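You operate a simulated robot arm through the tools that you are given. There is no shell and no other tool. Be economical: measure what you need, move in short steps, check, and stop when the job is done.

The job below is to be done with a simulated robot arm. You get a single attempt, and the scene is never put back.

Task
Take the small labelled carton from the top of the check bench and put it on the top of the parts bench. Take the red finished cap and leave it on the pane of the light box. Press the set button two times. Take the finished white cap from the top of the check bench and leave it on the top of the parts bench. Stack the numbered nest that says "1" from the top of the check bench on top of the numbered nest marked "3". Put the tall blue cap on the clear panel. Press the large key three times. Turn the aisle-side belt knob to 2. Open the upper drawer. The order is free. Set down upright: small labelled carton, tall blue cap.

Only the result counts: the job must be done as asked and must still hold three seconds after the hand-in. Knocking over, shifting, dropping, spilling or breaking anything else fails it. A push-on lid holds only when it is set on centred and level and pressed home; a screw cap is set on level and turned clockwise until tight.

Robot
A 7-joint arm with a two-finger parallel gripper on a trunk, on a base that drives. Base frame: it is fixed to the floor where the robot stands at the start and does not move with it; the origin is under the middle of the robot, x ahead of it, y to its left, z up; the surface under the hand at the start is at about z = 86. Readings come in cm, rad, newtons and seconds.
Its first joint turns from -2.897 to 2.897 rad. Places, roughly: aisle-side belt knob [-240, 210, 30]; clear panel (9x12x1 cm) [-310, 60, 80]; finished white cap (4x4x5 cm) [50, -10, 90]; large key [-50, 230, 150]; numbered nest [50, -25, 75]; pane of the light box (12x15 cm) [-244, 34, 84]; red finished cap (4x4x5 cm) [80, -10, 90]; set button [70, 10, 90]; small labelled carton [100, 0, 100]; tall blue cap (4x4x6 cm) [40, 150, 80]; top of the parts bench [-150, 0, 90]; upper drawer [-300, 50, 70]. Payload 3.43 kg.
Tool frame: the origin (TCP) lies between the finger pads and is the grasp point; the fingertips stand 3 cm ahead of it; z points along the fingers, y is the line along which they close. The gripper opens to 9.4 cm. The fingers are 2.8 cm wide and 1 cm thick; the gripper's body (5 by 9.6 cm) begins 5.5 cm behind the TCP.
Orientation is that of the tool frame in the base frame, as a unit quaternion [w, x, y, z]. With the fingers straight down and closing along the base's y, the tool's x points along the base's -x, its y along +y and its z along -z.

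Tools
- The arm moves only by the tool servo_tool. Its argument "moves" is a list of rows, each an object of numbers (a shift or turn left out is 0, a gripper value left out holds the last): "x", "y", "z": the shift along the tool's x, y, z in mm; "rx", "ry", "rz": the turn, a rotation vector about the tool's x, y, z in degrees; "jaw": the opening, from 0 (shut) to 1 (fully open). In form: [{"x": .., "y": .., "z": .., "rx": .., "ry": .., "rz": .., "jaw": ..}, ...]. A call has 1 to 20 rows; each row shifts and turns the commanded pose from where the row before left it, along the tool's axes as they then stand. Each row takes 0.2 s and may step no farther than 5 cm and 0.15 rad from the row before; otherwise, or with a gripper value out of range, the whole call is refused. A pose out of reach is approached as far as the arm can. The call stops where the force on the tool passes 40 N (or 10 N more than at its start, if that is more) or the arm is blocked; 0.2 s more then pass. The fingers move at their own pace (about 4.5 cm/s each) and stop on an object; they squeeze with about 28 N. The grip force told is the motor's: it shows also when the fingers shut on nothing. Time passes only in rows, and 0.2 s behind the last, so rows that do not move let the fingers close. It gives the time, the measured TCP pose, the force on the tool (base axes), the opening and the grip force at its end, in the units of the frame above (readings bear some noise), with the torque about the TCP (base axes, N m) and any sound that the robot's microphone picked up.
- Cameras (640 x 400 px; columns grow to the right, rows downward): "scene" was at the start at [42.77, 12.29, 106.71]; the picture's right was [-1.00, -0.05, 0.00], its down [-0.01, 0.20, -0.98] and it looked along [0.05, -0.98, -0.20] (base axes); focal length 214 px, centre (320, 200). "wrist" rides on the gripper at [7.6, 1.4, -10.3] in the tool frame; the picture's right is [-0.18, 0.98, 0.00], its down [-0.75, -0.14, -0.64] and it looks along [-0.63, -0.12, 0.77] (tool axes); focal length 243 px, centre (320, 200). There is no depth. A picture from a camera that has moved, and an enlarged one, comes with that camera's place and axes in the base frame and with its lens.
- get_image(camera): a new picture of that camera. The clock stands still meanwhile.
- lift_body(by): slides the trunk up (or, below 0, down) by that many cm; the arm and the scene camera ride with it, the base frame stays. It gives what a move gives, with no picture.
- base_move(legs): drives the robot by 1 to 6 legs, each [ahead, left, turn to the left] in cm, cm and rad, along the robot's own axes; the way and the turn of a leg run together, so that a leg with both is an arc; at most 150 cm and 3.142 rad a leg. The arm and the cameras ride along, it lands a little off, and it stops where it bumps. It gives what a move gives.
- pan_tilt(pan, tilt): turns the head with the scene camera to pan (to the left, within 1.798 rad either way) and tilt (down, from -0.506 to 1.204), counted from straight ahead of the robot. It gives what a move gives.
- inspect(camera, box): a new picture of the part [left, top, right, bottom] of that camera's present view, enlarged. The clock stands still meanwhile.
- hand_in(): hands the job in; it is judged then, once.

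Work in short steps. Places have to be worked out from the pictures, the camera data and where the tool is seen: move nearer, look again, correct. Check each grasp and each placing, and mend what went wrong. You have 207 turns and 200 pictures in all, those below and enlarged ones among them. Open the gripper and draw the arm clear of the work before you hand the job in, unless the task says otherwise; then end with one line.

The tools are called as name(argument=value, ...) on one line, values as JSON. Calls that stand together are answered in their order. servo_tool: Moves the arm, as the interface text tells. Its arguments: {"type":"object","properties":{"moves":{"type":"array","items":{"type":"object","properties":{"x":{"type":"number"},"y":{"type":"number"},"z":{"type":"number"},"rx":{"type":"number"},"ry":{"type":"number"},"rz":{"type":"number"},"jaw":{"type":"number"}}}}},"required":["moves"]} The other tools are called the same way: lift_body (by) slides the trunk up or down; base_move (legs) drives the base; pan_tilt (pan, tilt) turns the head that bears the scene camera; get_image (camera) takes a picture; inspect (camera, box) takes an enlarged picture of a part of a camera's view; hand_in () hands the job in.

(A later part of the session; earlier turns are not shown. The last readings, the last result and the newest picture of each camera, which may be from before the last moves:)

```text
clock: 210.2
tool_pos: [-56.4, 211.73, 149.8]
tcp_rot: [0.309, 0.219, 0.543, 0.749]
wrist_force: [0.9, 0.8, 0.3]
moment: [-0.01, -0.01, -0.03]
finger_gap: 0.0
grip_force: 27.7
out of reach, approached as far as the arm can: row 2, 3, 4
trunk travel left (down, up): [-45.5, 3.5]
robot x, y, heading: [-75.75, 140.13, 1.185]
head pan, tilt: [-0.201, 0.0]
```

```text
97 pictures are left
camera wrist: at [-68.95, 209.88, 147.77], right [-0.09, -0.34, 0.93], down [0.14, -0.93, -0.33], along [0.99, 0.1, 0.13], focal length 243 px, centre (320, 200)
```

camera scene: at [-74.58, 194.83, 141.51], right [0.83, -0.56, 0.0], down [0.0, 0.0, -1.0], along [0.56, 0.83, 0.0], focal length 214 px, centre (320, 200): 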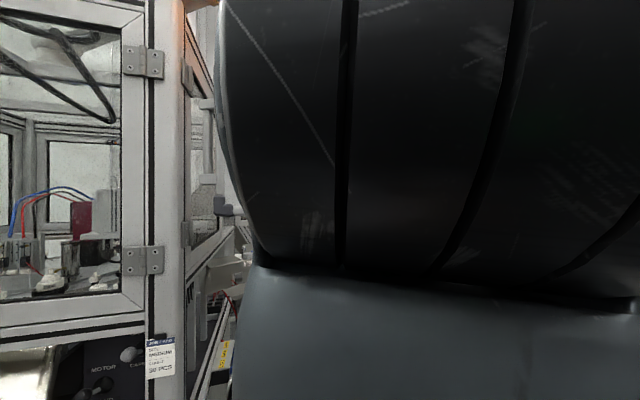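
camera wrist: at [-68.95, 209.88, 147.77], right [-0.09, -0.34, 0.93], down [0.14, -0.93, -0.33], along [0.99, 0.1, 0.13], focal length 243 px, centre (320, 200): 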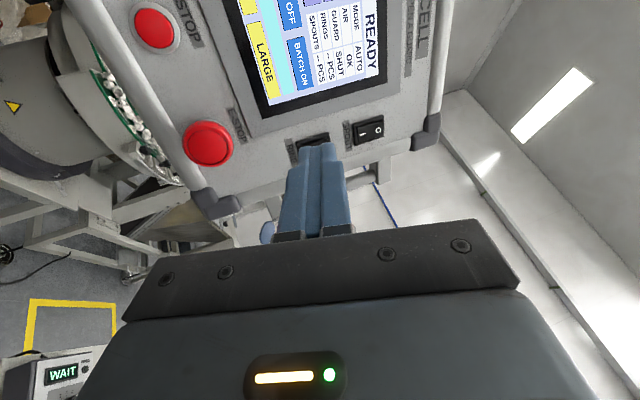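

Key seen at (-46.9,227.1,150.5) — consistent. Align laterally and approach to ~4 cm off.

servo_tool(moves=[{"x": 20, "y": -18}, {"x": 21, "y": -17}, {"z": 40}, {"z": 40}, {"z": 20}, {}])

get_image(camera="wrist")

```text
clock: 211.6
tool_pos: [-51.82, 222.3, 149.69]
tcp_rot: [0.31, 0.219, 0.543, 0.749]
wrist_force: [0.3, 0.6, -0.8]
moment: [0.0, 0.0, -0.02]
finger_gap: 0.02
grip_force: 28.4
trunk travel left (down, up): [-45.5, 3.5]
robot x, y, heading: [-75.85, 140.14, 1.177]
head pan, tilt: [-0.201, 0.0]
```

```text
96 pictures are left
camera wrist: at [-64.45, 220.29, 147.65], right [-0.09, -0.34, 0.93], down [0.14, -0.93, -0.33], along [0.99, 0.1, 0.13], focal length 243 px, centre (320, 200)
```

wrist: 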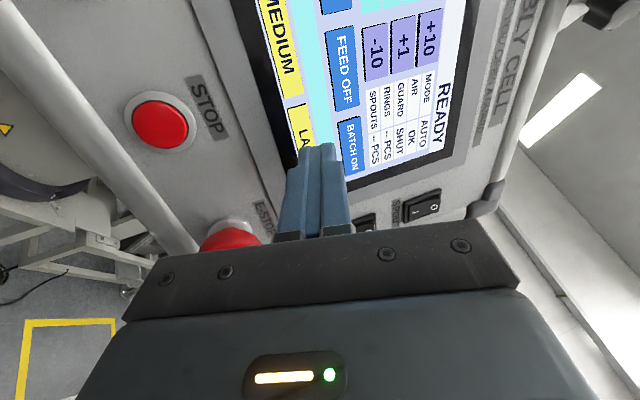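

On line. Advance 3 cm, then small steps to touch.

servo_tool(moves=[{"y": -3, "z": 20}, {"z": 10}, {"z": 3}, {}])

get_image(camera="wrist")

```text
clock: 212.6
tool_pos: [-49.63, 224.52, 150.49]
tcp_rot: [0.309, 0.219, 0.543, 0.749]
wrist_force: [-4.2, -13.0, -9.5]
moment: [-0.3, 0.14, -0.09]
finger_gap: 0.01
grip_force: 28.4
trunk travel left (down, up): [-45.5, 3.5]
robot x, y, heading: [-75.87, 140.18, 1.18]
head pan, tilt: [-0.201, 0.0]
heard: click
```

```text
95 pictures are left
camera wrist: at [-62.32, 222.59, 148.57], right [-0.09, -0.34, 0.93], down [0.14, -0.93, -0.33], along [0.99, 0.1, 0.13], focal length 243 px, centre (320, 200)
```

wrist: 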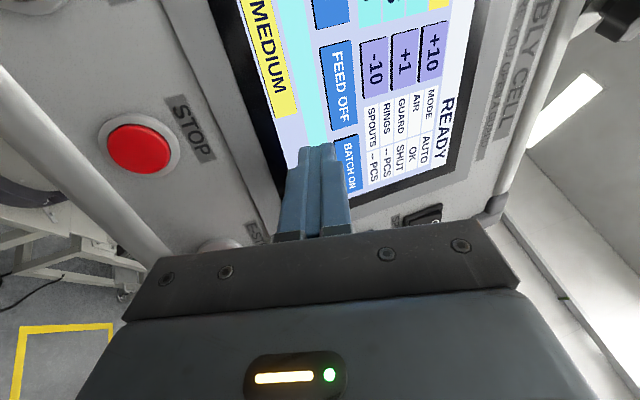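

A click. Zoom to verify it is the LARGE key under the tip.

inspect(camera="wrist", box=[230, 60, 380, 200])

```text
2.86 times, centred on (305, 130) of wrist
camera zoom: at [-62.32, 222.59, 148.57], right [-0.09, -0.34, 0.93], down [0.14, -0.93, -0.33], along [0.99, 0.1, 0.13], focal length 693 px, centre (363, 400)
```

zoom: 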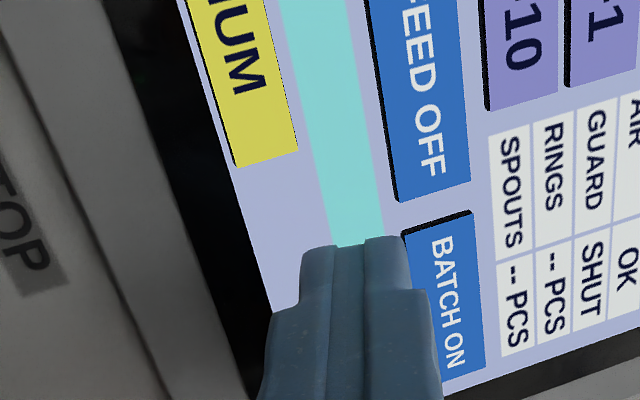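

The LARGE key has sunk below the surface – it's pressed. Back off to let it come up and check.

servo_tool(moves=[{"z": -12}, {"z": -6}, {}, {}])

inspect(camera="wrist", box=[230, 60, 380, 200])

```text
clock: 213.6
tool_pos: [-50.89, 223.12, 149.84]
tcp_rot: [0.309, 0.218, 0.544, 0.749]
wrist_force: [-0.5, 0.8, -0.1]
moment: [0.01, 0.03, 0.01]
finger_gap: 0.0
grip_force: 28.2
trunk travel left (down, up): [-45.5, 3.5]
robot x, y, heading: [-76.03, 139.98, 1.178]
head pan, tilt: [-0.201, 0.0]
```

```text
2.86 times, centred on (305, 130) of wrist
camera zoom: at [-63.49, 221.33, 147.92], right [-0.09, -0.34, 0.93], down [0.14, -0.93, -0.33], along [0.99, 0.1, 0.13], focal length 693 px, centre (363, 400)
```

zoom: 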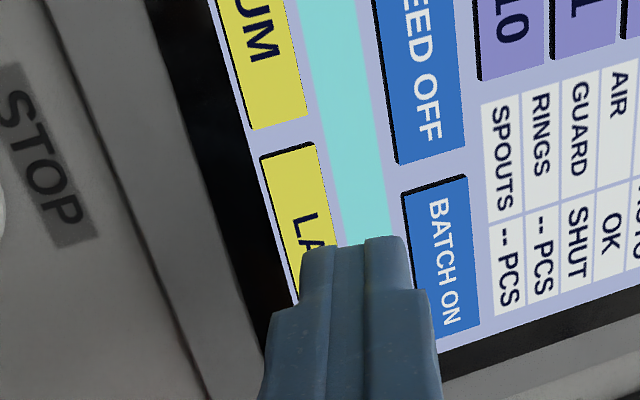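

Key is back up. Second press.

servo_tool(moves=[{"z": 10}, {"z": 7}, {}])

servo_tool(moves=[{"z": -12}, {"z": -6}, {}, {}])

inspect(camera="wrist", box=[230, 60, 380, 200])

```text
clock: 214.3
tool_pos: [-49.74, 224.35, 150.36]
tcp_rot: [0.309, 0.219, 0.544, 0.748]
wrist_force: [-1.1, -1.7, -0.9]
moment: [-0.01, 0.03, -0.05]
finger_gap: 0.0
grip_force: 27.9
trunk travel left (down, up): [-45.5, 3.5]
robot x, y, heading: [-75.84, 139.84, 1.179]
head pan, tilt: [-0.201, 0.0]
heard: click
```

```text
clock: 215.3
tool_pos: [-50.91, 222.99, 149.77]
tcp_rot: [0.31, 0.219, 0.543, 0.749]
wrist_force: [0.2, -0.1, 0.5]
moment: [-0.01, 0.0, 0.01]
finger_gap: 0.0
grip_force: 28.1
trunk travel left (down, up): [-45.5, 3.5]
robot x, y, heading: [-76.25, 140.04, 1.182]
head pan, tilt: [-0.201, 0.0]
```

```text
2.86 times, centred on (305, 130) of wrist
camera zoom: at [-63.45, 221.24, 147.8], right [-0.09, -0.34, 0.93], down [0.14, -0.93, -0.33], along [0.99, 0.1, 0.13], focal length 693 px, centre (363, 400)
```

zoom: 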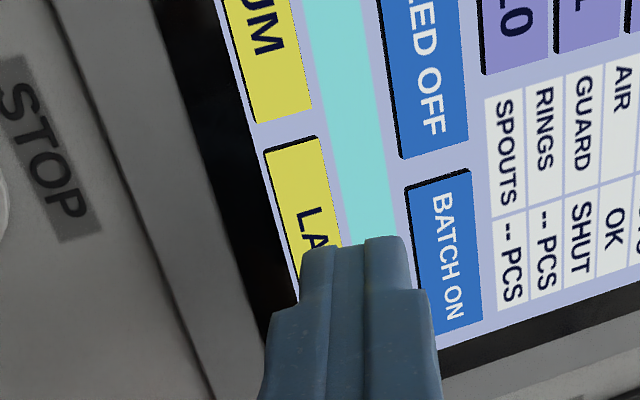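

Second click registered. Third press.

servo_tool(moves=[{"z": 10}, {"z": 8}, {}])

servo_tool(moves=[{"z": -15}, {"z": -40}, {"z": -40}, {"z": -40}, {}])

get_image(camera="wrist")

```text
clock: 216.2
tool_pos: [-49.65, 224.32, 150.38]
tcp_rot: [0.309, 0.218, 0.543, 0.75]
wrist_force: [-1.0, -1.5, -0.5]
moment: [-0.03, -0.01, 0.04]
finger_gap: 0.01
grip_force: 27.6
trunk travel left (down, up): [-45.5, 3.5]
robot x, y, heading: [-76.0, 139.78, 1.188]
head pan, tilt: [-0.201, 0.0]
heard: click
```

```text
clock: 217.3
tool_pos: [-58.39, 215.3, 146.24]
tcp_rot: [0.31, 0.22, 0.544, 0.748]
wrist_force: [-0.6, 0.3, -0.5]
moment: [0.02, -0.01, 0.01]
finger_gap: 0.01
grip_force: 28.0
trunk travel left (down, up): [-45.5, 3.5]
robot x, y, heading: [-75.83, 140.22, 1.184]
head pan, tilt: [-0.201, 0.0]
```

```text
91 pictures are left
camera wrist: at [-71.1, 213.44, 144.26], right [-0.09, -0.34, 0.94], down [0.14, -0.93, -0.33], along [0.99, 0.1, 0.13], focal length 243 px, centre (320, 200)
```

wrist: 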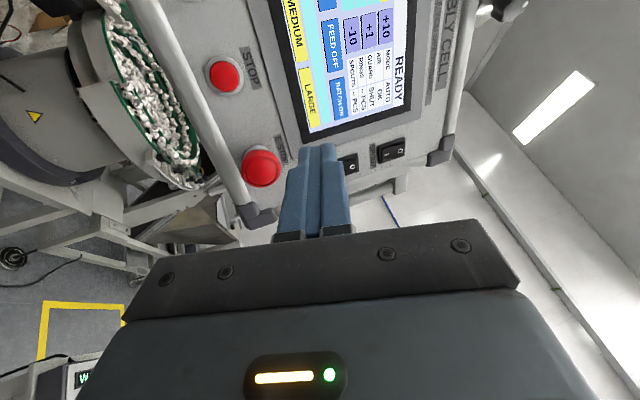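

Three clicks done. Back away, lower the trunk, and re-level the tool to point down.

base_move(legs=[[-28, 0, 0]])

lift_body(by=-33)

servo_tool(moves=[{"rx": 6}, {"rx": 6}, {"rx": 6}, {"rz": -7.5}, {"rz": -7.5}, {"rz": -7.5}, {"rz": -7.5}, {"rz": -7.5}, {"rz": -7.5}, {"rz": -7.5}, {"rz": -7.5}, {"rz": -7.5}, {"rz": -7.5}, {"rz": -7.5}, {"rz": -7.5}, {}])

servo_tool(moves=[{"ry": 8.2}, {"ry": 8.2}, {"ry": 8.2}, {"ry": 8.2}, {"ry": 8.2}, {"ry": 8.2}, {"ry": 8.2}, {"ry": 8.2}, {"ry": 8.2}, {"ry": 8.2}, {"ry": 8.0}, {}, {}])

```text
clock: 219.3
tool_pos: [-68.54, 189.57, 146.14]
tcp_rot: [0.312, 0.221, 0.543, 0.748]
wrist_force: [-0.1, 0.3, 0.6]
moment: [-0.01, 0.02, -0.01]
finger_gap: 0.0
grip_force: 28.5
trunk travel left (down, up): [-45.5, 3.5]
robot x, y, heading: [-86.34, 114.23, 1.173]
head pan, tilt: [-0.201, 0.0]
```

```text
clock: 222.5
tool_pos: [-68.56, 189.62, 113.14]
tcp_rot: [0.311, 0.222, 0.543, 0.748]
wrist_force: [-0.1, 0.0, -0.6]
moment: [0.02, 0.01, -0.01]
finger_gap: 0.0
grip_force: 27.8
trunk travel left (down, up): [-12.5, 36.5]
robot x, y, heading: [-86.27, 114.23, 1.172]
head pan, tilt: [-0.201, 0.0]
```

```text
clock: 225.9
tool_pos: [-68.46, 189.61, 113.27]
tcp_rot: [0.656, -0.274, 0.65, 0.268]
wrist_force: [-0.3, -0.1, 0.4]
moment: [0.01, -0.03, -0.03]
finger_gap: 0.0
grip_force: 28.2
trunk travel left (down, up): [-12.5, 36.5]
robot x, y, heading: [-86.44, 114.33, 1.175]
head pan, tilt: [-0.201, 0.0]
```

```text
clock: 227.4
tool_pos: [-60.83, 188.08, 112.54]
tcp_rot: [0.316, -0.292, 0.898, 0.087]
wrist_force: [0.6, -0.1, -0.2]
moment: [0.0, -0.01, 0.05]
finger_gap: 0.0
grip_force: 27.8
trunk travel left (down, up): [-12.5, 36.5]
robot x, y, heading: [-86.46, 114.29, 1.174]
head pan, tilt: [-0.201, 0.0]
stopped in row 7: the arm was blocked; the commanded pose is now the measured one
```

Bring the TCP a bit closer, then finish levelling.

servo_tool(moves=[{"x": 28, "y": -17, "z": -4}, {"x": 28, "y": -17, "z": -4}, {"x": 28, "y": -17, "z": -4}, {"ry": 7.7, "rx": -0.4}, {"ry": 7.7, "rx": -0.4}, {"ry": 7.7, "rx": -0.4}, {"ry": 7.7, "rx": -0.4}, {"ry": 7.7, "rx": -0.4}, {}])

pan_tilt(pan=-0.7, tilt=0.4)

get_image(camera="scene")

```text
clock: 228.5
tool_pos: [-58.35, 177.69, 107.92]
tcp_rot: [0.256, -0.231, 0.938, 0.039]
wrist_force: [0.4, -0.2, -0.5]
moment: [0.03, 0.01, 0.0]
finger_gap: 0.0
grip_force: 28.2
trunk travel left (down, up): [-12.5, 36.5]
robot x, y, heading: [-86.48, 114.7, 1.178]
head pan, tilt: [-0.201, 0.0]
stopped in row 5: the arm was blocked; the commanded pose is now the measured one
```

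```text
clock: 229.4
tool_pos: [-58.32, 177.7, 107.91]
tcp_rot: [0.256, -0.232, 0.937, 0.039]
wrist_force: [-0.3, 0.6, -0.6]
moment: [-0.05, 0.0, 0.05]
finger_gap: 0.0
grip_force: 28.2
trunk travel left (down, up): [-12.5, 36.5]
robot x, y, heading: [-86.74, 114.31, 1.171]
head pan, tilt: [-0.7, 0.4]
```

```text
90 pictures are left
camera scene: at [-82.14, 166.89, 106.97], right [0.55, -0.83, 0.0], down [-0.14, -0.09, -0.99], along [0.82, 0.54, -0.17], focal length 214 px, centre (320, 200)
```

scene: 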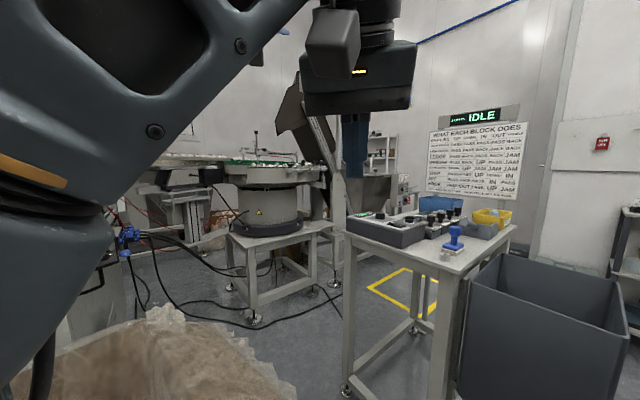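

The forearm is up against the camera boom. Raise the trunk and lower the arm relative to it to free up.

lift_body(by=33)

servo_tool(moves=[{"x": 18, "z": 25}, {"x": 18, "z": 25}, {"x": 18, "z": 25}, {"x": 18, "z": 25}, {"x": 18, "z": 25}, {"x": 18, "z": 25}, {"x": 18, "z": 25}, {"x": 18, "z": 25}, {"x": 18, "z": 25}, {"x": 18, "z": 25}, {}])

get_image(camera="scene")

```text
clock: 232.7
tool_pos: [-58.43, 177.71, 140.95]
tcp_rot: [0.257, -0.231, 0.938, 0.04]
wrist_force: [-0.2, 0.0, -0.2]
moment: [0.01, 0.0, 0.02]
finger_gap: 0.0
grip_force: 27.9
trunk travel left (down, up): [-45.5, 3.5]
robot x, y, heading: [-86.42, 114.26, 1.169]
head pan, tilt: [-0.7, 0.4]
```

```text
clock: 233.6
tool_pos: [-56.57, 175.78, 135.05]
tcp_rot: [0.239, -0.172, 0.949, 0.116]
wrist_force: [1.2, 0.1, 0.0]
moment: [0.01, 0.01, -0.01]
finger_gap: 0.01
grip_force: 28.0
trunk travel left (down, up): [-45.5, 3.5]
robot x, y, heading: [-86.37, 114.73, 1.171]
head pan, tilt: [-0.7, 0.4]
stopped in row 4: the arm was blocked; the commanded pose is now the measured one
```

```text
89 pictures are left
camera scene: at [-81.77, 166.35, 138.65], right [0.49, -0.87, 0.0], down [-0.27, -0.15, -0.95], along [0.83, 0.47, -0.31], focal length 214 px, centre (320, 200)
```

scene: 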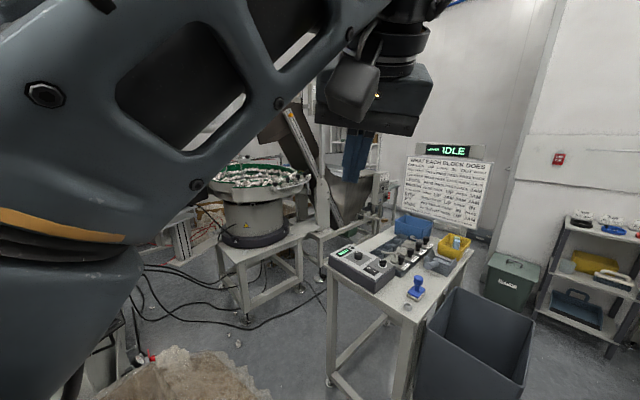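

Reverse the path: go back to the earlier high pose with the tool horizontal, then lower there.

servo_tool(moves=[{"x": -3, "y": 31, "z": -28}, {"x": -3, "y": 31, "z": -28}, {"x": -3, "y": 31, "z": -28}, {"x": -3, "y": 31, "z": -28}, {"x": -3, "y": 31, "z": -28}, {"rx": -1.98, "ry": -7.25, "rz": -2.41}, {"rx": -1.98, "ry": -7.25, "rz": -2.41}, {"rx": -1.98, "ry": -7.25, "rz": -2.41}, {"rx": -1.98, "ry": -7.25, "rz": -2.41}, {"rx": -1.98, "ry": -7.25, "rz": -2.41}, {"rx": -1.98, "ry": -7.25, "rz": -2.41}, {"rx": -1.98, "ry": -7.25, "rz": -2.41}, {"rx": -1.98, "ry": -7.25, "rz": -2.41}, {}])

```text
clock: 234.6
tool_pos: [-58.56, 182.03, 145.26]
tcp_rot: [0.251, -0.107, 0.959, 0.081]
wrist_force: [-0.4, 0.4, 0.1]
moment: [-0.01, -0.04, 0.0]
finger_gap: 0.0
grip_force: 28.5
trunk travel left (down, up): [-45.5, 3.5]
robot x, y, heading: [-86.53, 114.43, 1.173]
head pan, tilt: [-0.7, 0.4]
stopped in row 5: the arm was blocked; the commanded pose is now the measured one
```

Swing the head out of the way (pan left) and retry.

pan_tilt(pan=1.7, tilt=0.3)

get_image(camera="scene")

get_image(camera="wrist")

```text
clock: 236.8
tool_pos: [-58.58, 181.87, 145.43]
tcp_rot: [0.252, -0.106, 0.958, 0.081]
wrist_force: [-0.5, -0.6, -0.4]
moment: [0.0, -0.01, -0.01]
finger_gap: 0.0
grip_force: 27.7
trunk travel left (down, up): [-45.5, 3.5]
robot x, y, heading: [-86.67, 114.91, 1.169]
head pan, tilt: [1.7, 0.3]
```

```text
88 pictures are left
camera scene: at [-83.25, 167.28, 142.62], right [0.64, -0.77, 0.0], down [0.1, 0.08, -0.99], along [0.76, 0.63, 0.12], focal length 214 px, centre (320, 200)
```

scene: 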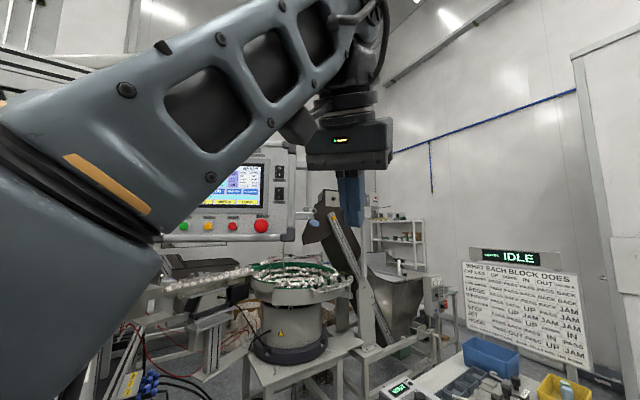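

```text
87 pictures are left
camera wrist: at [-70.3, 179.97, 150.52], right [-0.08, 0.98, 0.19], down [0.38, -0.15, 0.91], along [0.92, 0.15, -0.36], focal length 243 px, centre (320, 200)
```

wrist: 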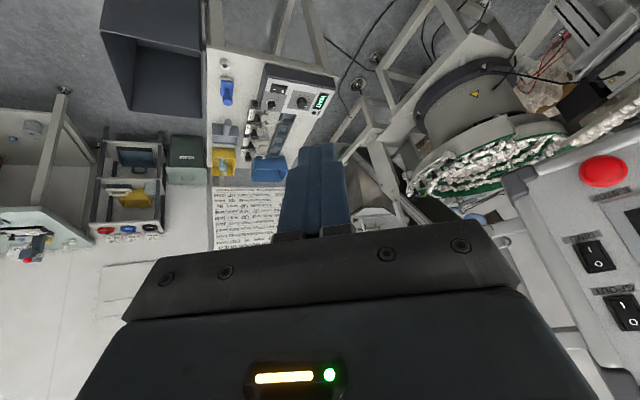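

The camera boom is caught inside the arm's elbow. Undo in reverse order: first rotate the tool back to horizontal here.

servo_tool(moves=[{"rx": -2.75, "ry": -6.36, "rz": -2.42}, {"rx": -2.75, "ry": -6.36, "rz": -2.42}, {"rx": -2.75, "ry": -6.36, "rz": -2.42}, {"rx": -2.75, "ry": -6.36, "rz": -2.42}, {"rx": -2.75, "ry": -6.36, "rz": -2.42}, {"rx": -2.75, "ry": -6.36, "rz": -2.42}, {"rx": -2.75, "ry": -6.36, "rz": -2.42}, {"rx": -2.75, "ry": -6.36, "rz": -2.42}, {"rx": -2.75, "ry": -6.36, "rz": -2.42}, {}])

pan_tilt(pan=-0.2, tilt=0.0)

get_image(camera="scene")

```text
clock: 239.0
tool_pos: [-58.5, 183.91, 146.54]
tcp_rot: [0.656, -0.273, 0.649, 0.273]
wrist_force: [-0.1, 0.2, -0.1]
moment: [-0.04, -0.02, -0.03]
finger_gap: 0.0
grip_force: 27.7
out of reach, approached as far as the arm can: row 8, 9
trunk travel left (down, up): [-45.5, 3.5]
robot x, y, heading: [-86.64, 114.49, 1.178]
head pan, tilt: [1.7, 0.3]
```

```text
clock: 240.9
tool_pos: [-58.48, 183.87, 146.57]
tcp_rot: [0.656, -0.272, 0.65, 0.272]
wrist_force: [0.2, -0.1, -0.1]
moment: [0.04, -0.02, 0.0]
finger_gap: 0.0
grip_force: 28.6
trunk travel left (down, up): [-45.5, 3.5]
robot x, y, heading: [-86.49, 114.59, 1.172]
head pan, tilt: [-0.201, 0.0]
```

```text
86 pictures are left
camera scene: at [-84.82, 169.22, 141.51], right [0.83, -0.56, 0.0], down [0.0, 0.0, -1.0], along [0.56, 0.83, 0.0], focal length 214 px, centre (320, 200)
```

scene: 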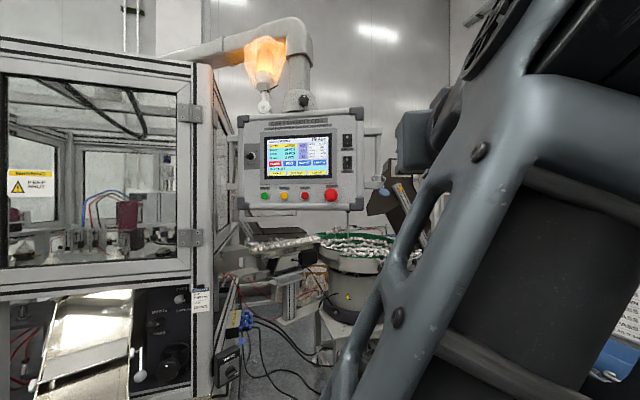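

Camera is free now and the arm is on its right. Lower and shift right before levelling.

servo_tool(moves=[{"x": 40, "y": -17, "z": 5}, {"x": 40, "y": -17, "z": 5}, {"x": 40, "y": -17, "z": 5}, {"x": 40, "y": -17, "z": 5}, {"x": 40, "y": -17, "z": 5}, {"x": 40, "y": -17, "z": 5}, {"x": 40, "y": -17, "z": 5}, {"x": 40, "y": -17, "z": 5}, {}])

servo_tool(moves=[{"ry": 8.2}, {"ry": 8.2}, {"ry": 8.2}, {"ry": 8.2}, {"ry": 8.2}, {"ry": 8.2}, {"ry": 8.2}, {"ry": 8.2}, {"ry": 8.2}, {"ry": 8.2}, {"ry": 8.0}, {}])

get_image(camera="scene")

```text
clock: 242.9
tool_pos: [-44.83, 181.96, 115.62]
tcp_rot: [0.656, -0.272, 0.649, 0.272]
wrist_force: [0.8, -0.5, 0.3]
moment: [0.0, 0.01, 0.0]
finger_gap: 0.0
grip_force: 28.3
out of reach, approached as far as the arm can: row 1, 2, 3, 4
trunk travel left (down, up): [-45.5, 3.5]
robot x, y, heading: [-86.66, 114.2, 1.174]
head pan, tilt: [-0.201, 0.0]
```

```text
clock: 245.5
tool_pos: [-44.96, 181.81, 115.72]
tcp_rot: [0.004, -0.385, 0.923, 0.0]
wrist_force: [0.1, -0.4, -0.8]
moment: [-0.03, -0.02, -0.02]
finger_gap: 0.01
grip_force: 27.7
trunk travel left (down, up): [-45.5, 3.5]
robot x, y, heading: [-86.12, 114.21, 1.17]
head pan, tilt: [-0.201, 0.0]
```

```text
85 pictures are left
camera scene: at [-84.82, 169.21, 141.51], right [0.83, -0.56, 0.0], down [0.0, 0.0, -1.0], along [0.56, 0.83, 0.0], focal length 214 px, centre (320, 200)
```

scene: 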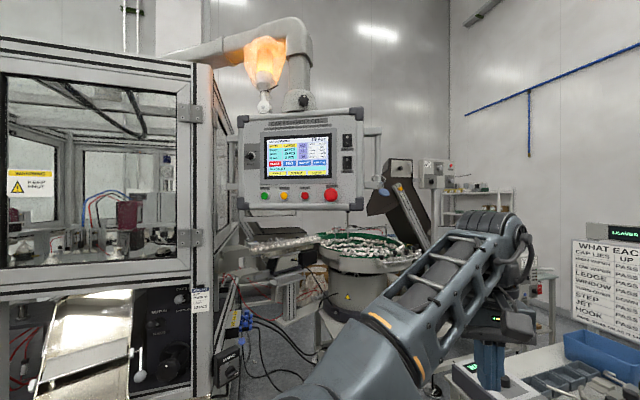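

Levelled. Raise the tool 22 cm and lower the trunk back to nominal, then look at the blue-cap table.

servo_tool(moves=[{"z": -44}, {"z": -44}, {"z": -44}, {"z": -44}, {"z": -44}, {}])

lift_body(by=-33)

pan_tilt(pan=-0.9, tilt=0.4)

get_image(camera="scene")

```text
clock: 246.9
tool_pos: [-44.55, 181.44, 137.38]
tcp_rot: [0.004, -0.379, 0.925, -0.001]
wrist_force: [0.3, 0.2, -0.7]
moment: [0.01, 0.0, 0.03]
finger_gap: 0.0
grip_force: 28.4
trunk travel left (down, up): [-45.5, 3.5]
robot x, y, heading: [-86.26, 114.47, 1.175]
head pan, tilt: [-0.201, 0.0]
```

```text
clock: 250.1
tool_pos: [-44.73, 181.51, 104.42]
tcp_rot: [0.006, -0.381, 0.925, -0.001]
wrist_force: [-1.2, -0.7, -0.5]
moment: [0.01, 0.02, 0.0]
finger_gap: 0.0
grip_force: 28.0
trunk travel left (down, up): [-12.5, 36.5]
robot x, y, heading: [-86.31, 114.64, 1.177]
head pan, tilt: [-0.201, 0.0]
```

```text
clock: 251.2
tool_pos: [-44.67, 181.44, 104.37]
tcp_rot: [0.005, -0.38, 0.925, 0.0]
wrist_force: [0.0, 0.0, 0.1]
moment: [0.03, 0.0, 0.03]
finger_gap: 0.0
grip_force: 27.8
trunk travel left (down, up): [-12.5, 36.5]
robot x, y, heading: [-86.5, 114.58, 1.173]
head pan, tilt: [-0.901, 0.4]
```

```text
84 pictures are left
camera scene: at [-85.31, 168.07, 111.19], right [0.81, -0.59, 0.0], down [0.18, 0.25, -0.95], along [0.56, 0.77, 0.31], focal length 214 px, centre (320, 200)
```

scene: 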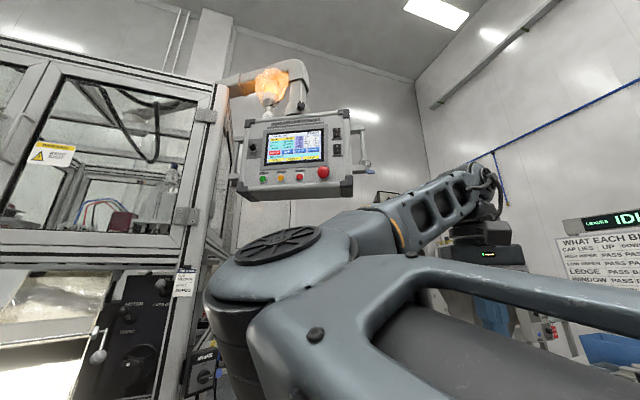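

Camera is jammed again by the elbow. Swing the TCP to the robot's right (away from the camera) so the elbow can come across.

servo_tool(moves=[{"x": 5, "y": -44}, {"x": 5, "y": -44}, {"x": 5, "y": -44}, {"x": 5, "y": -44}, {"x": 5, "y": -44}, {"x": 5, "y": -44}, {"x": 5, "y": -44}, {"x": 5, "y": -44}, {"x": 5, "y": -44}, {}, {}])

get_image(camera="scene")

```text
clock: 253.6
tool_pos: [-20.08, 150.54, 104.9]
tcp_rot: [0.005, -0.384, 0.924, 0.0]
wrist_force: [-0.1, -1.5, -0.7]
moment: [0.03, 0.02, -0.03]
finger_gap: 0.01
grip_force: 28.0
trunk travel left (down, up): [-12.5, 36.5]
robot x, y, heading: [-86.69, 114.22, 1.176]
head pan, tilt: [-0.901, 0.4]
```

```text
83 pictures are left
camera scene: at [-80.93, 164.26, 104.82], right [0.27, -0.96, 0.0], down [-0.37, -0.1, -0.92], along [0.89, 0.25, -0.39], focal length 214 px, centre (320, 200)
```

scene: 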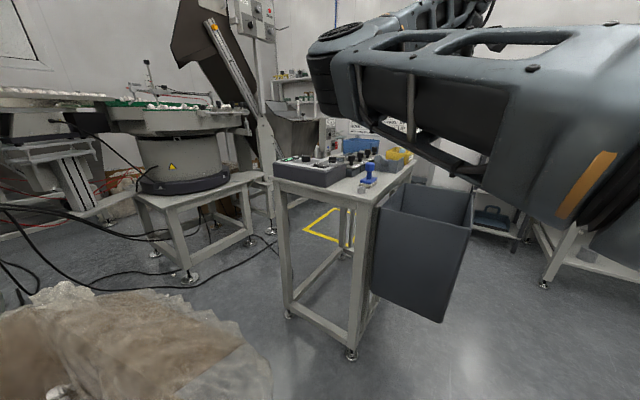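

Camera is free now. Zoom on the blue item on the table.

inspect(camera="scene", box=[270, 130, 430, 220])

```text
4.00 times, centred on (350, 175) of scene
camera zoom: at [-80.93, 164.26, 104.82], right [0.27, -0.96, 0.0], down [-0.37, -0.1, -0.92], along [0.89, 0.25, -0.39], focal length 858 px, centre (200, 300)
```

zoom: 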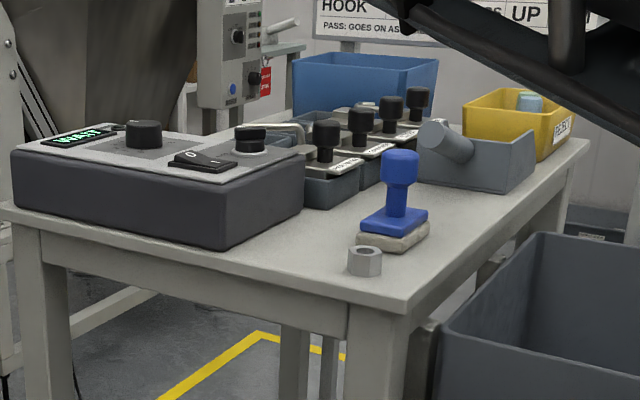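

The blue cap seems to sit in the yellow REJECT tray near (50,152,82). Drive toward (5,82) and look from there.

base_move(legs=[[5.8, -97, 0], [0, 0, -0.17]])

pan_tilt(pan=0.0, tilt=0.4)

get_image(camera="scene")

```text
clock: 259.4
tool_pos: [77.37, 106.07, 104.81]
tcp_rot: [0.005, -0.302, 0.953, 0.0]
wrist_force: [-0.4, -0.1, 0.7]
moment: [-0.02, 0.02, -0.04]
finger_gap: 0.0
grip_force: 28.4
trunk travel left (down, up): [-12.5, 36.5]
robot x, y, heading: [5.36, 81.92, 0.999]
head pan, tilt: [-0.901, 0.4]
```

```text
clock: 260.6
tool_pos: [77.36, 106.03, 104.85]
tcp_rot: [0.005, -0.301, 0.954, 0.0]
wrist_force: [-0.3, 0.3, -0.5]
moment: [0.02, -0.02, -0.03]
finger_gap: 0.0
grip_force: 28.0
trunk travel left (down, up): [-12.5, 36.5]
robot x, y, heading: [5.4, 81.77, 0.999]
head pan, tilt: [0.0, 0.4]
```

```text
81 pictures are left
camera scene: at [15.56, 136.95, 104.82], right [0.84, -0.54, 0.0], down [-0.21, -0.33, -0.92], along [0.5, 0.77, -0.39], focal length 214 px, centre (320, 200)
```

scene: 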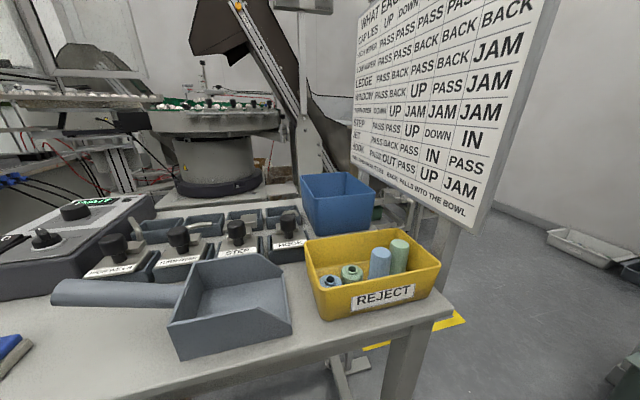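

The tall blue cap stands in the REJECT tray at about (39.7,156.2), top z≈83, third in the row. Pull the arm in and turn the robot left so the cap is to its right (keeping elbow off the camera).

servo_tool(moves=[{"x": 23, "y": 41}, {"x": 23, "y": 41}, {"x": 23, "y": 41}, {"x": 23, "y": 41}, {}])

base_move(legs=[[0, 0, 0.6]])

pan_tilt(pan=-0.9, tilt=0.4)

get_image(camera="scene")

get_image(camera="wrist")

```text
clock: 261.8
tool_pos: [61.06, 112.38, 104.66]
tcp_rot: [0.004, -0.29, 0.957, 0.004]
wrist_force: [0.3, -0.3, 0.2]
moment: [0.04, -0.01, -0.02]
finger_gap: 0.0
grip_force: 28.0
trunk travel left (down, up): [-12.5, 36.5]
robot x, y, heading: [5.74, 81.97, 0.994]
head pan, tilt: [0.0, 0.4]
```

```text
clock: 263.1
tool_pos: [64.41, 114.14, 104.92]
tcp_rot: [0.005, -0.341, 0.94, 0.002]
wrist_force: [0.2, 0.6, 0.1]
moment: [-0.03, -0.01, 0.02]
finger_gap: 0.0
grip_force: 28.4
trunk travel left (down, up): [-12.5, 36.5]
robot x, y, heading: [13.1, 77.35, 1.102]
head pan, tilt: [0.0, 0.4]
stopped in leg 1: the robot was blocked; the commanded pose is now the measured one
```

```text
clock: 264.2
tool_pos: [64.47, 114.24, 104.9]
tcp_rot: [0.006, -0.342, 0.94, 0.003]
wrist_force: [0.3, 0.4, -0.4]
moment: [0.02, 0.0, 0.01]
finger_gap: 0.0
grip_force: 27.7
trunk travel left (down, up): [-12.5, 36.5]
robot x, y, heading: [12.85, 77.29, 1.101]
head pan, tilt: [-0.901, 0.4]
```

```text
80 pictures are left
camera scene: at [22.09, 126.56, 105.06], right [0.2, -0.98, 0.0], down [-0.38, -0.07, -0.92], along [0.9, 0.19, -0.39], focal length 214 px, centre (320, 200)
```

scene: 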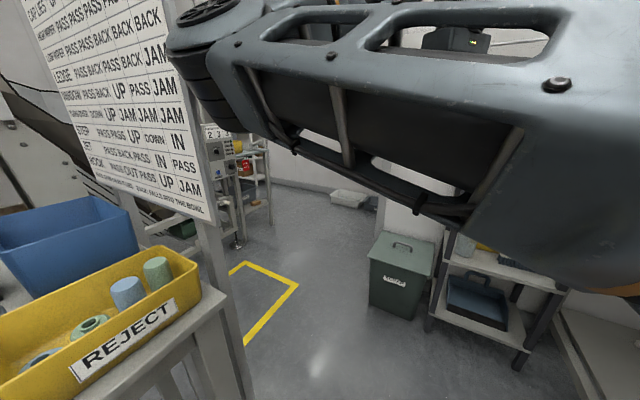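

```text
79 pictures are left
camera wrist: at [57.49, 110.39, 114.96], right [-0.49, 0.87, 0.0], down [0.66, 0.37, 0.65], along [0.57, 0.32, -0.76], focal length 243 px, centre (320, 200)
```

wrist: 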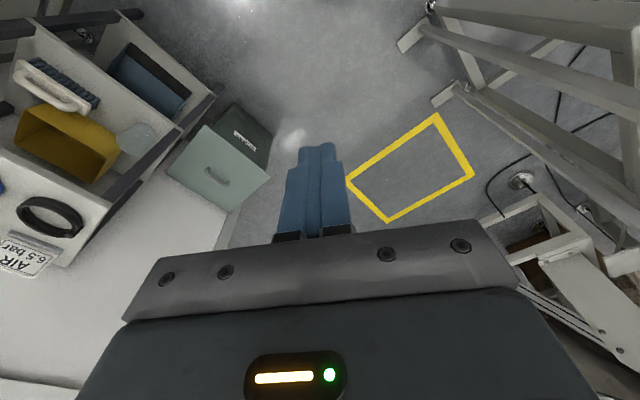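

The base was blocked mid-turn (the elbow, swung out front-left, is near the sign board). Back off to open floor first.

base_move(legs=[[-15, 5, 0], [-8, 28, 0]])

pan_tilt(pan=-0.6, tilt=0.2)

get_image(camera="scene")

```text
clock: 267.2
tool_pos: [25.3, 108.75, 104.65]
tcp_rot: [0.005, -0.34, 0.94, 0.0]
wrist_force: [-0.4, -0.3, -0.6]
moment: [0.01, 0.07, 0.0]
finger_gap: 0.0
grip_force: 27.7
trunk travel left (down, up): [-12.5, 36.5]
robot x, y, heading: [-26.14, 72.05, 1.098]
head pan, tilt: [-0.901, 0.4]
```

```text
clock: 268.1
tool_pos: [25.27, 108.74, 104.66]
tcp_rot: [0.005, -0.339, 0.941, 0.0]
wrist_force: [-0.4, -0.8, -0.1]
moment: [0.03, -0.01, -0.01]
finger_gap: 0.0
grip_force: 27.7
trunk travel left (down, up): [-12.5, 36.5]
robot x, y, heading: [-26.58, 71.81, 1.098]
head pan, tilt: [-0.6, 0.201]
```

```text
78 pictures are left
camera scene: at [-17.91, 123.96, 106.67], right [0.48, -0.88, 0.0], down [-0.18, -0.1, -0.98], along [0.86, 0.47, -0.2], focal length 214 px, centre (320, 200)
```

scene: 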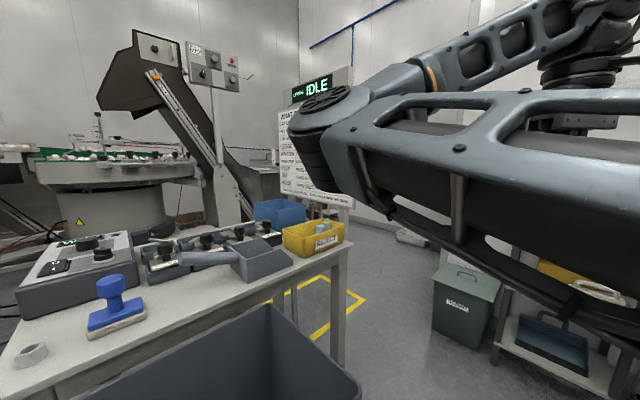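

Scene looks undisturbed. Now try rotating the tool clockwise to unwind the wrist and bring the elbow back.

servo_tool(moves=[{"rz": 8}, {"rz": 8}, {"rz": 8}, {"rz": 8}, {"rz": 8}, {"rz": 8}, {"rz": 8}, {"rz": 8}, {"rz": 8}, {"rz": 8}, {"rz": 8}, {"rz": 8}, {"rz": 8}, {"rz": 8}, {"rz": 8}, {}])

get_image(camera="scene")

```text
clock: 271.4
tool_pos: [25.33, 108.83, 104.72]
tcp_rot: [0.003, 0.646, 0.764, 0.004]
wrist_force: [1.1, 0.9, -0.4]
moment: [0.01, -0.03, -0.01]
finger_gap: 0.0
grip_force: 27.8
trunk travel left (down, up): [-12.5, 36.5]
robot x, y, heading: [-26.21, 71.97, 1.1]
head pan, tilt: [-0.6, 0.201]
```

```text
77 pictures are left
camera scene: at [-17.92, 123.96, 106.67], right [0.48, -0.88, 0.0], down [-0.18, -0.1, -0.98], along [0.86, 0.47, -0.2], focal length 214 px, centre (320, 200)
```

scene: 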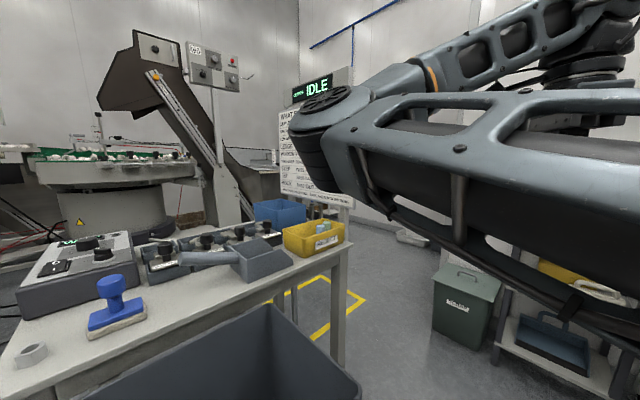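

servo_tool(moves=[{"rz": 8}, {"rz": 8}, {"rz": 8}, {"rz": 8}, {"rz": 8}, {"rz": 8}, {"rz": 8}, {"rz": 8}, {"rz": 8}, {"rz": 8}, {"rz": 8}, {"rz": 8}, {"rz": 8}, {"rz": 8}, {"rz": 8}, {"rz": 8}, {"rz": 8}, {"rz": 8}, {}])

get_image(camera="scene")

```text
clock: 275.4
tool_pos: [25.31, 108.88, 104.54]
tcp_rot: [-0.003, 0.926, -0.377, 0.004]
wrist_force: [0.1, 0.0, 0.2]
moment: [-0.01, 0.0, -0.01]
finger_gap: 0.0
grip_force: 28.3
trunk travel left (down, up): [-12.5, 36.5]
robot x, y, heading: [-26.24, 71.76, 1.094]
head pan, tilt: [-0.6, 0.201]
```

```text
76 pictures are left
camera scene: at [-17.92, 123.96, 106.67], right [0.48, -0.88, 0.0], down [-0.18, -0.1, -0.98], along [0.86, 0.47, -0.2], focal length 214 px, centre (320, 200)
```

scene: 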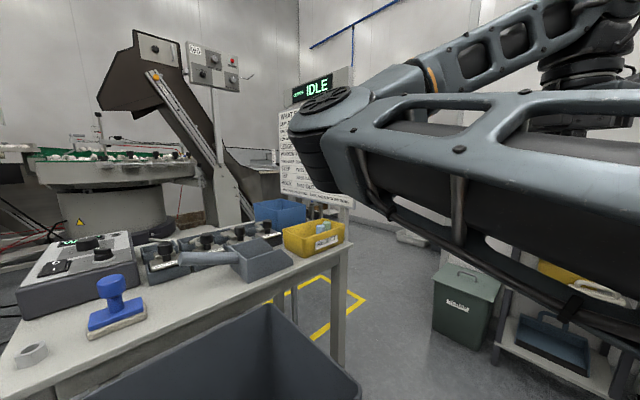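

servo_tool(moves=[{"rz": 8}, {"rz": 8}, {"rz": 8}, {"rz": 8}, {"rz": 8}, {"rz": 8}, {"rz": 8}, {"rz": 8}, {"rz": 8}, {"rz": 8}, {"rz": 8}, {"rz": 8}, {"rz": 8}, {"rz": 8}, {"rz": 8}, {"rz": 8}, {"rz": 8}, {"rz": 8}, {}])

get_image(camera="scene")

```text
clock: 277.3
tool_pos: [15.31, 96.18, 103.38]
tcp_rot: [-0.051, -0.702, 0.71, 0.006]
wrist_force: [0.2, -0.4, 0.0]
moment: [0.01, 0.03, -0.03]
finger_gap: 0.0
grip_force: 27.9
out of reach, approached as far as the arm can: row 2, 3, 4, 5, 6, 7, 8, 9
trunk travel left (down, up): [-12.5, 36.5]
robot x, y, heading: [-26.27, 72.08, 1.101]
head pan, tilt: [-0.6, 0.201]
stopped in row 9: the arm was blocked; the commanded pose is now the measured one
```

```text
75 pictures are left
camera scene: at [-17.92, 123.96, 106.67], right [0.48, -0.88, 0.0], down [-0.18, -0.1, -0.98], along [0.86, 0.47, -0.2], focal length 214 px, centre (320, 200)
```

scene: 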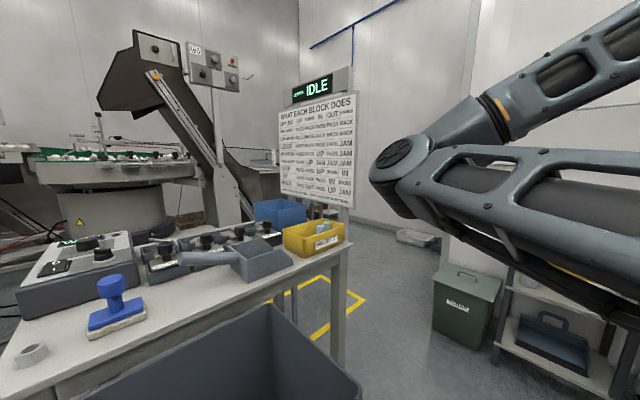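

The elbow stays left, but that posture is usable as long as I work to the robot's right. Level the tool, move it out to the right and set yaw for the blue cap row (closing along y).

servo_tool(moves=[{"rx": 4.6, "ry": -3.7}, {"x": 13, "y": -40}, {"x": 13, "y": -40}, {"x": 13, "y": -40}, {"x": 13, "y": -40}, {"x": 13, "y": -40}, {"x": 13, "y": -40}, {"rz": -7.64}, {"rz": -7.64}, {"rz": -7.64}, {"rz": -7.64}, {"rz": -7.64}, {"rz": -7.64}, {"rz": -7.64}, {"rz": -7.64}, {"rz": -7.64}, {"rz": -7.64}, {"rz": -7.64}, {}])

```text
clock: 281.3
tool_pos: [24.78, 80.11, 101.21]
tcp_rot: [0.0, 0.998, -0.057, 0.001]
wrist_force: [0.7, 0.2, 0.3]
moment: [0.0, 0.0, -0.02]
finger_gap: 0.0
grip_force: 28.0
out of reach, approached as far as the arm can: row 1, 2, 3, 4, 5, 6, 7
trunk travel left (down, up): [-12.5, 36.5]
robot x, y, heading: [-26.43, 71.99, 1.095]
head pan, tilt: [-0.6, 0.201]
```

servo_tool(moves=[{"x": 35, "y": -23}, {"x": 35, "y": -23}, {"x": 35, "y": -23}, {"x": 35, "y": -23}, {"x": 35, "y": -23}, {"rz": 6.5}, {"rz": 6.5}, {"rz": 6.5}, {"rz": 6.5}, {}])

base_move(legs=[[0, 0, 0.455], [24, 0, 0], [0, -6, 0]])

get_image(camera="wrist")

pan_tilt(pan=-1.0, tilt=0.3)

get_image(camera="scene")

```text
clock: 283.5
tool_pos: [43.65, 89.57, 101.51]
tcp_rot: [-0.001, 0.959, -0.283, 0.001]
wrist_force: [-0.3, -0.2, 0.5]
moment: [0.01, -0.02, -0.01]
finger_gap: 0.0
grip_force: 28.3
trunk travel left (down, up): [-12.5, 36.5]
robot x, y, heading: [-26.38, 72.14, 1.097]
head pan, tilt: [-0.6, 0.201]
```

```text
clock: 287.1
tool_pos: [35.35, 142.11, 101.34]
tcp_rot: [-0.001, 0.998, -0.06, 0.001]
wrist_force: [-0.4, 1.0, 0.2]
moment: [-0.02, -0.01, -0.03]
finger_gap: 0.0
grip_force: 27.9
trunk travel left (down, up): [-12.5, 36.5]
robot x, y, heading: [-19.99, 95.53, 1.554]
head pan, tilt: [-0.6, 0.201]
```

```text
74 pictures are left
camera wrist: at [42.62, 139.75, 111.67], right [-0.3, -0.95, 0.0], down [-0.73, 0.23, 0.64], along [-0.61, 0.19, -0.77], focal length 243 px, centre (320, 200)
```

wrist: 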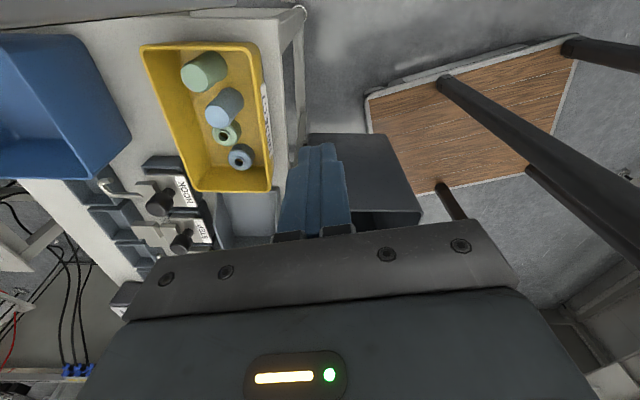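

```text
clock: 288.0
tool_pos: [35.34, 141.96, 101.38]
tcp_rot: [0.0, 0.998, -0.06, 0.002]
wrist_force: [0.5, 0.2, -0.8]
moment: [-0.01, 0.01, 0.0]
finger_gap: 0.0
grip_force: 27.9
trunk travel left (down, up): [-12.5, 36.5]
robot x, y, heading: [-19.82, 95.45, 1.546]
head pan, tilt: [-1.0, 0.3]
```

```text
73 pictures are left
camera scene: at [-32.44, 143.32, 105.75], right [0.52, -0.85, 0.0], down [-0.25, -0.15, -0.96], along [0.81, 0.5, -0.3], focal length 214 px, centre (320, 200)
```

scene: 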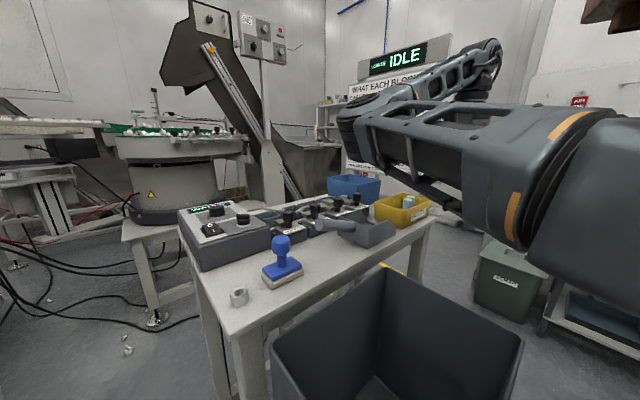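

Clear overhead view. Zoom into the tray for exact positions.

inspect(camera="wrist", box=[140, 40, 290, 195])

```text
2.58 times, centred on (215, 118) of wrist
camera zoom: at [42.61, 139.75, 111.68], right [-0.3, -0.95, 0.0], down [-0.73, 0.23, 0.64], along [-0.61, 0.19, -0.77], focal length 626 px, centre (591, 413)
```

zoom: 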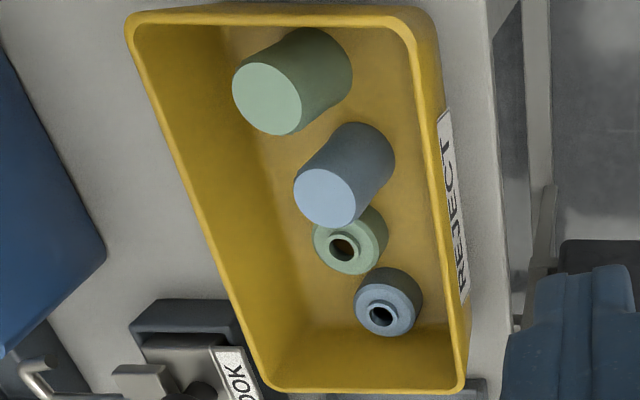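

Tall blue cap top ≈ (36.4,153.6,85), diameter ~2.9, neighbours 4 cm apart along x. Move above with jaws at 5 cm and check.

servo_tool(moves=[{"y": -39, "x": -1, "jaw": 0.53}, {"y": -39, "x": -1}, {"y": -38, "x": -1.5}, {"z": 30}, {"z": 30}, {}])

get_image(camera="wrist")

inspect(camera="scene", box=[330, 130, 470, 240])

```text
clock: 288.5
tool_pos: [35.78, 146.59, 101.59]
tcp_rot: [-0.001, 0.997, -0.073, -0.001]
wrist_force: [-2.8, -3.8, 1.4]
moment: [0.54, -0.51, -0.41]
finger_gap: 4.42
grip_force: 0.1
trunk travel left (down, up): [-12.5, 36.5]
robot x, y, heading: [-20.03, 95.61, 1.553]
head pan, tilt: [-1.0, 0.3]
stopped in row 2: the force on the tool passed its limit at 69 N (the readings are from after the stop); the commanded pose is now the measured one
```

```text
71 pictures are left
camera wrist: at [43.03, 144.18, 111.73], right [-0.33, -0.95, 0.0], down [-0.72, 0.25, 0.64], along [-0.61, 0.21, -0.76], focal length 243 px, centre (320, 200)
```

wrist: 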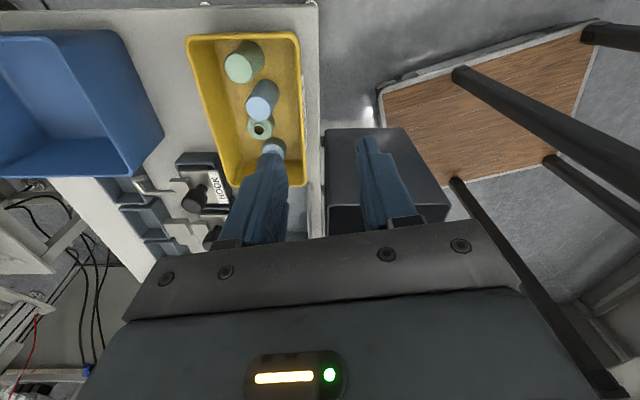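

```text
3.64 times, centred on (400, 185) of scene
camera zoom: at [-32.44, 143.29, 105.76], right [0.52, -0.85, 0.0], down [-0.25, -0.15, -0.96], along [0.81, 0.5, -0.3], focal length 780 px, centre (29, 254)
```

zoom: 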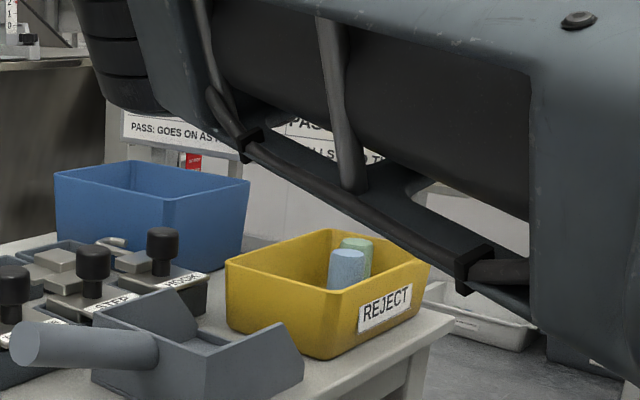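

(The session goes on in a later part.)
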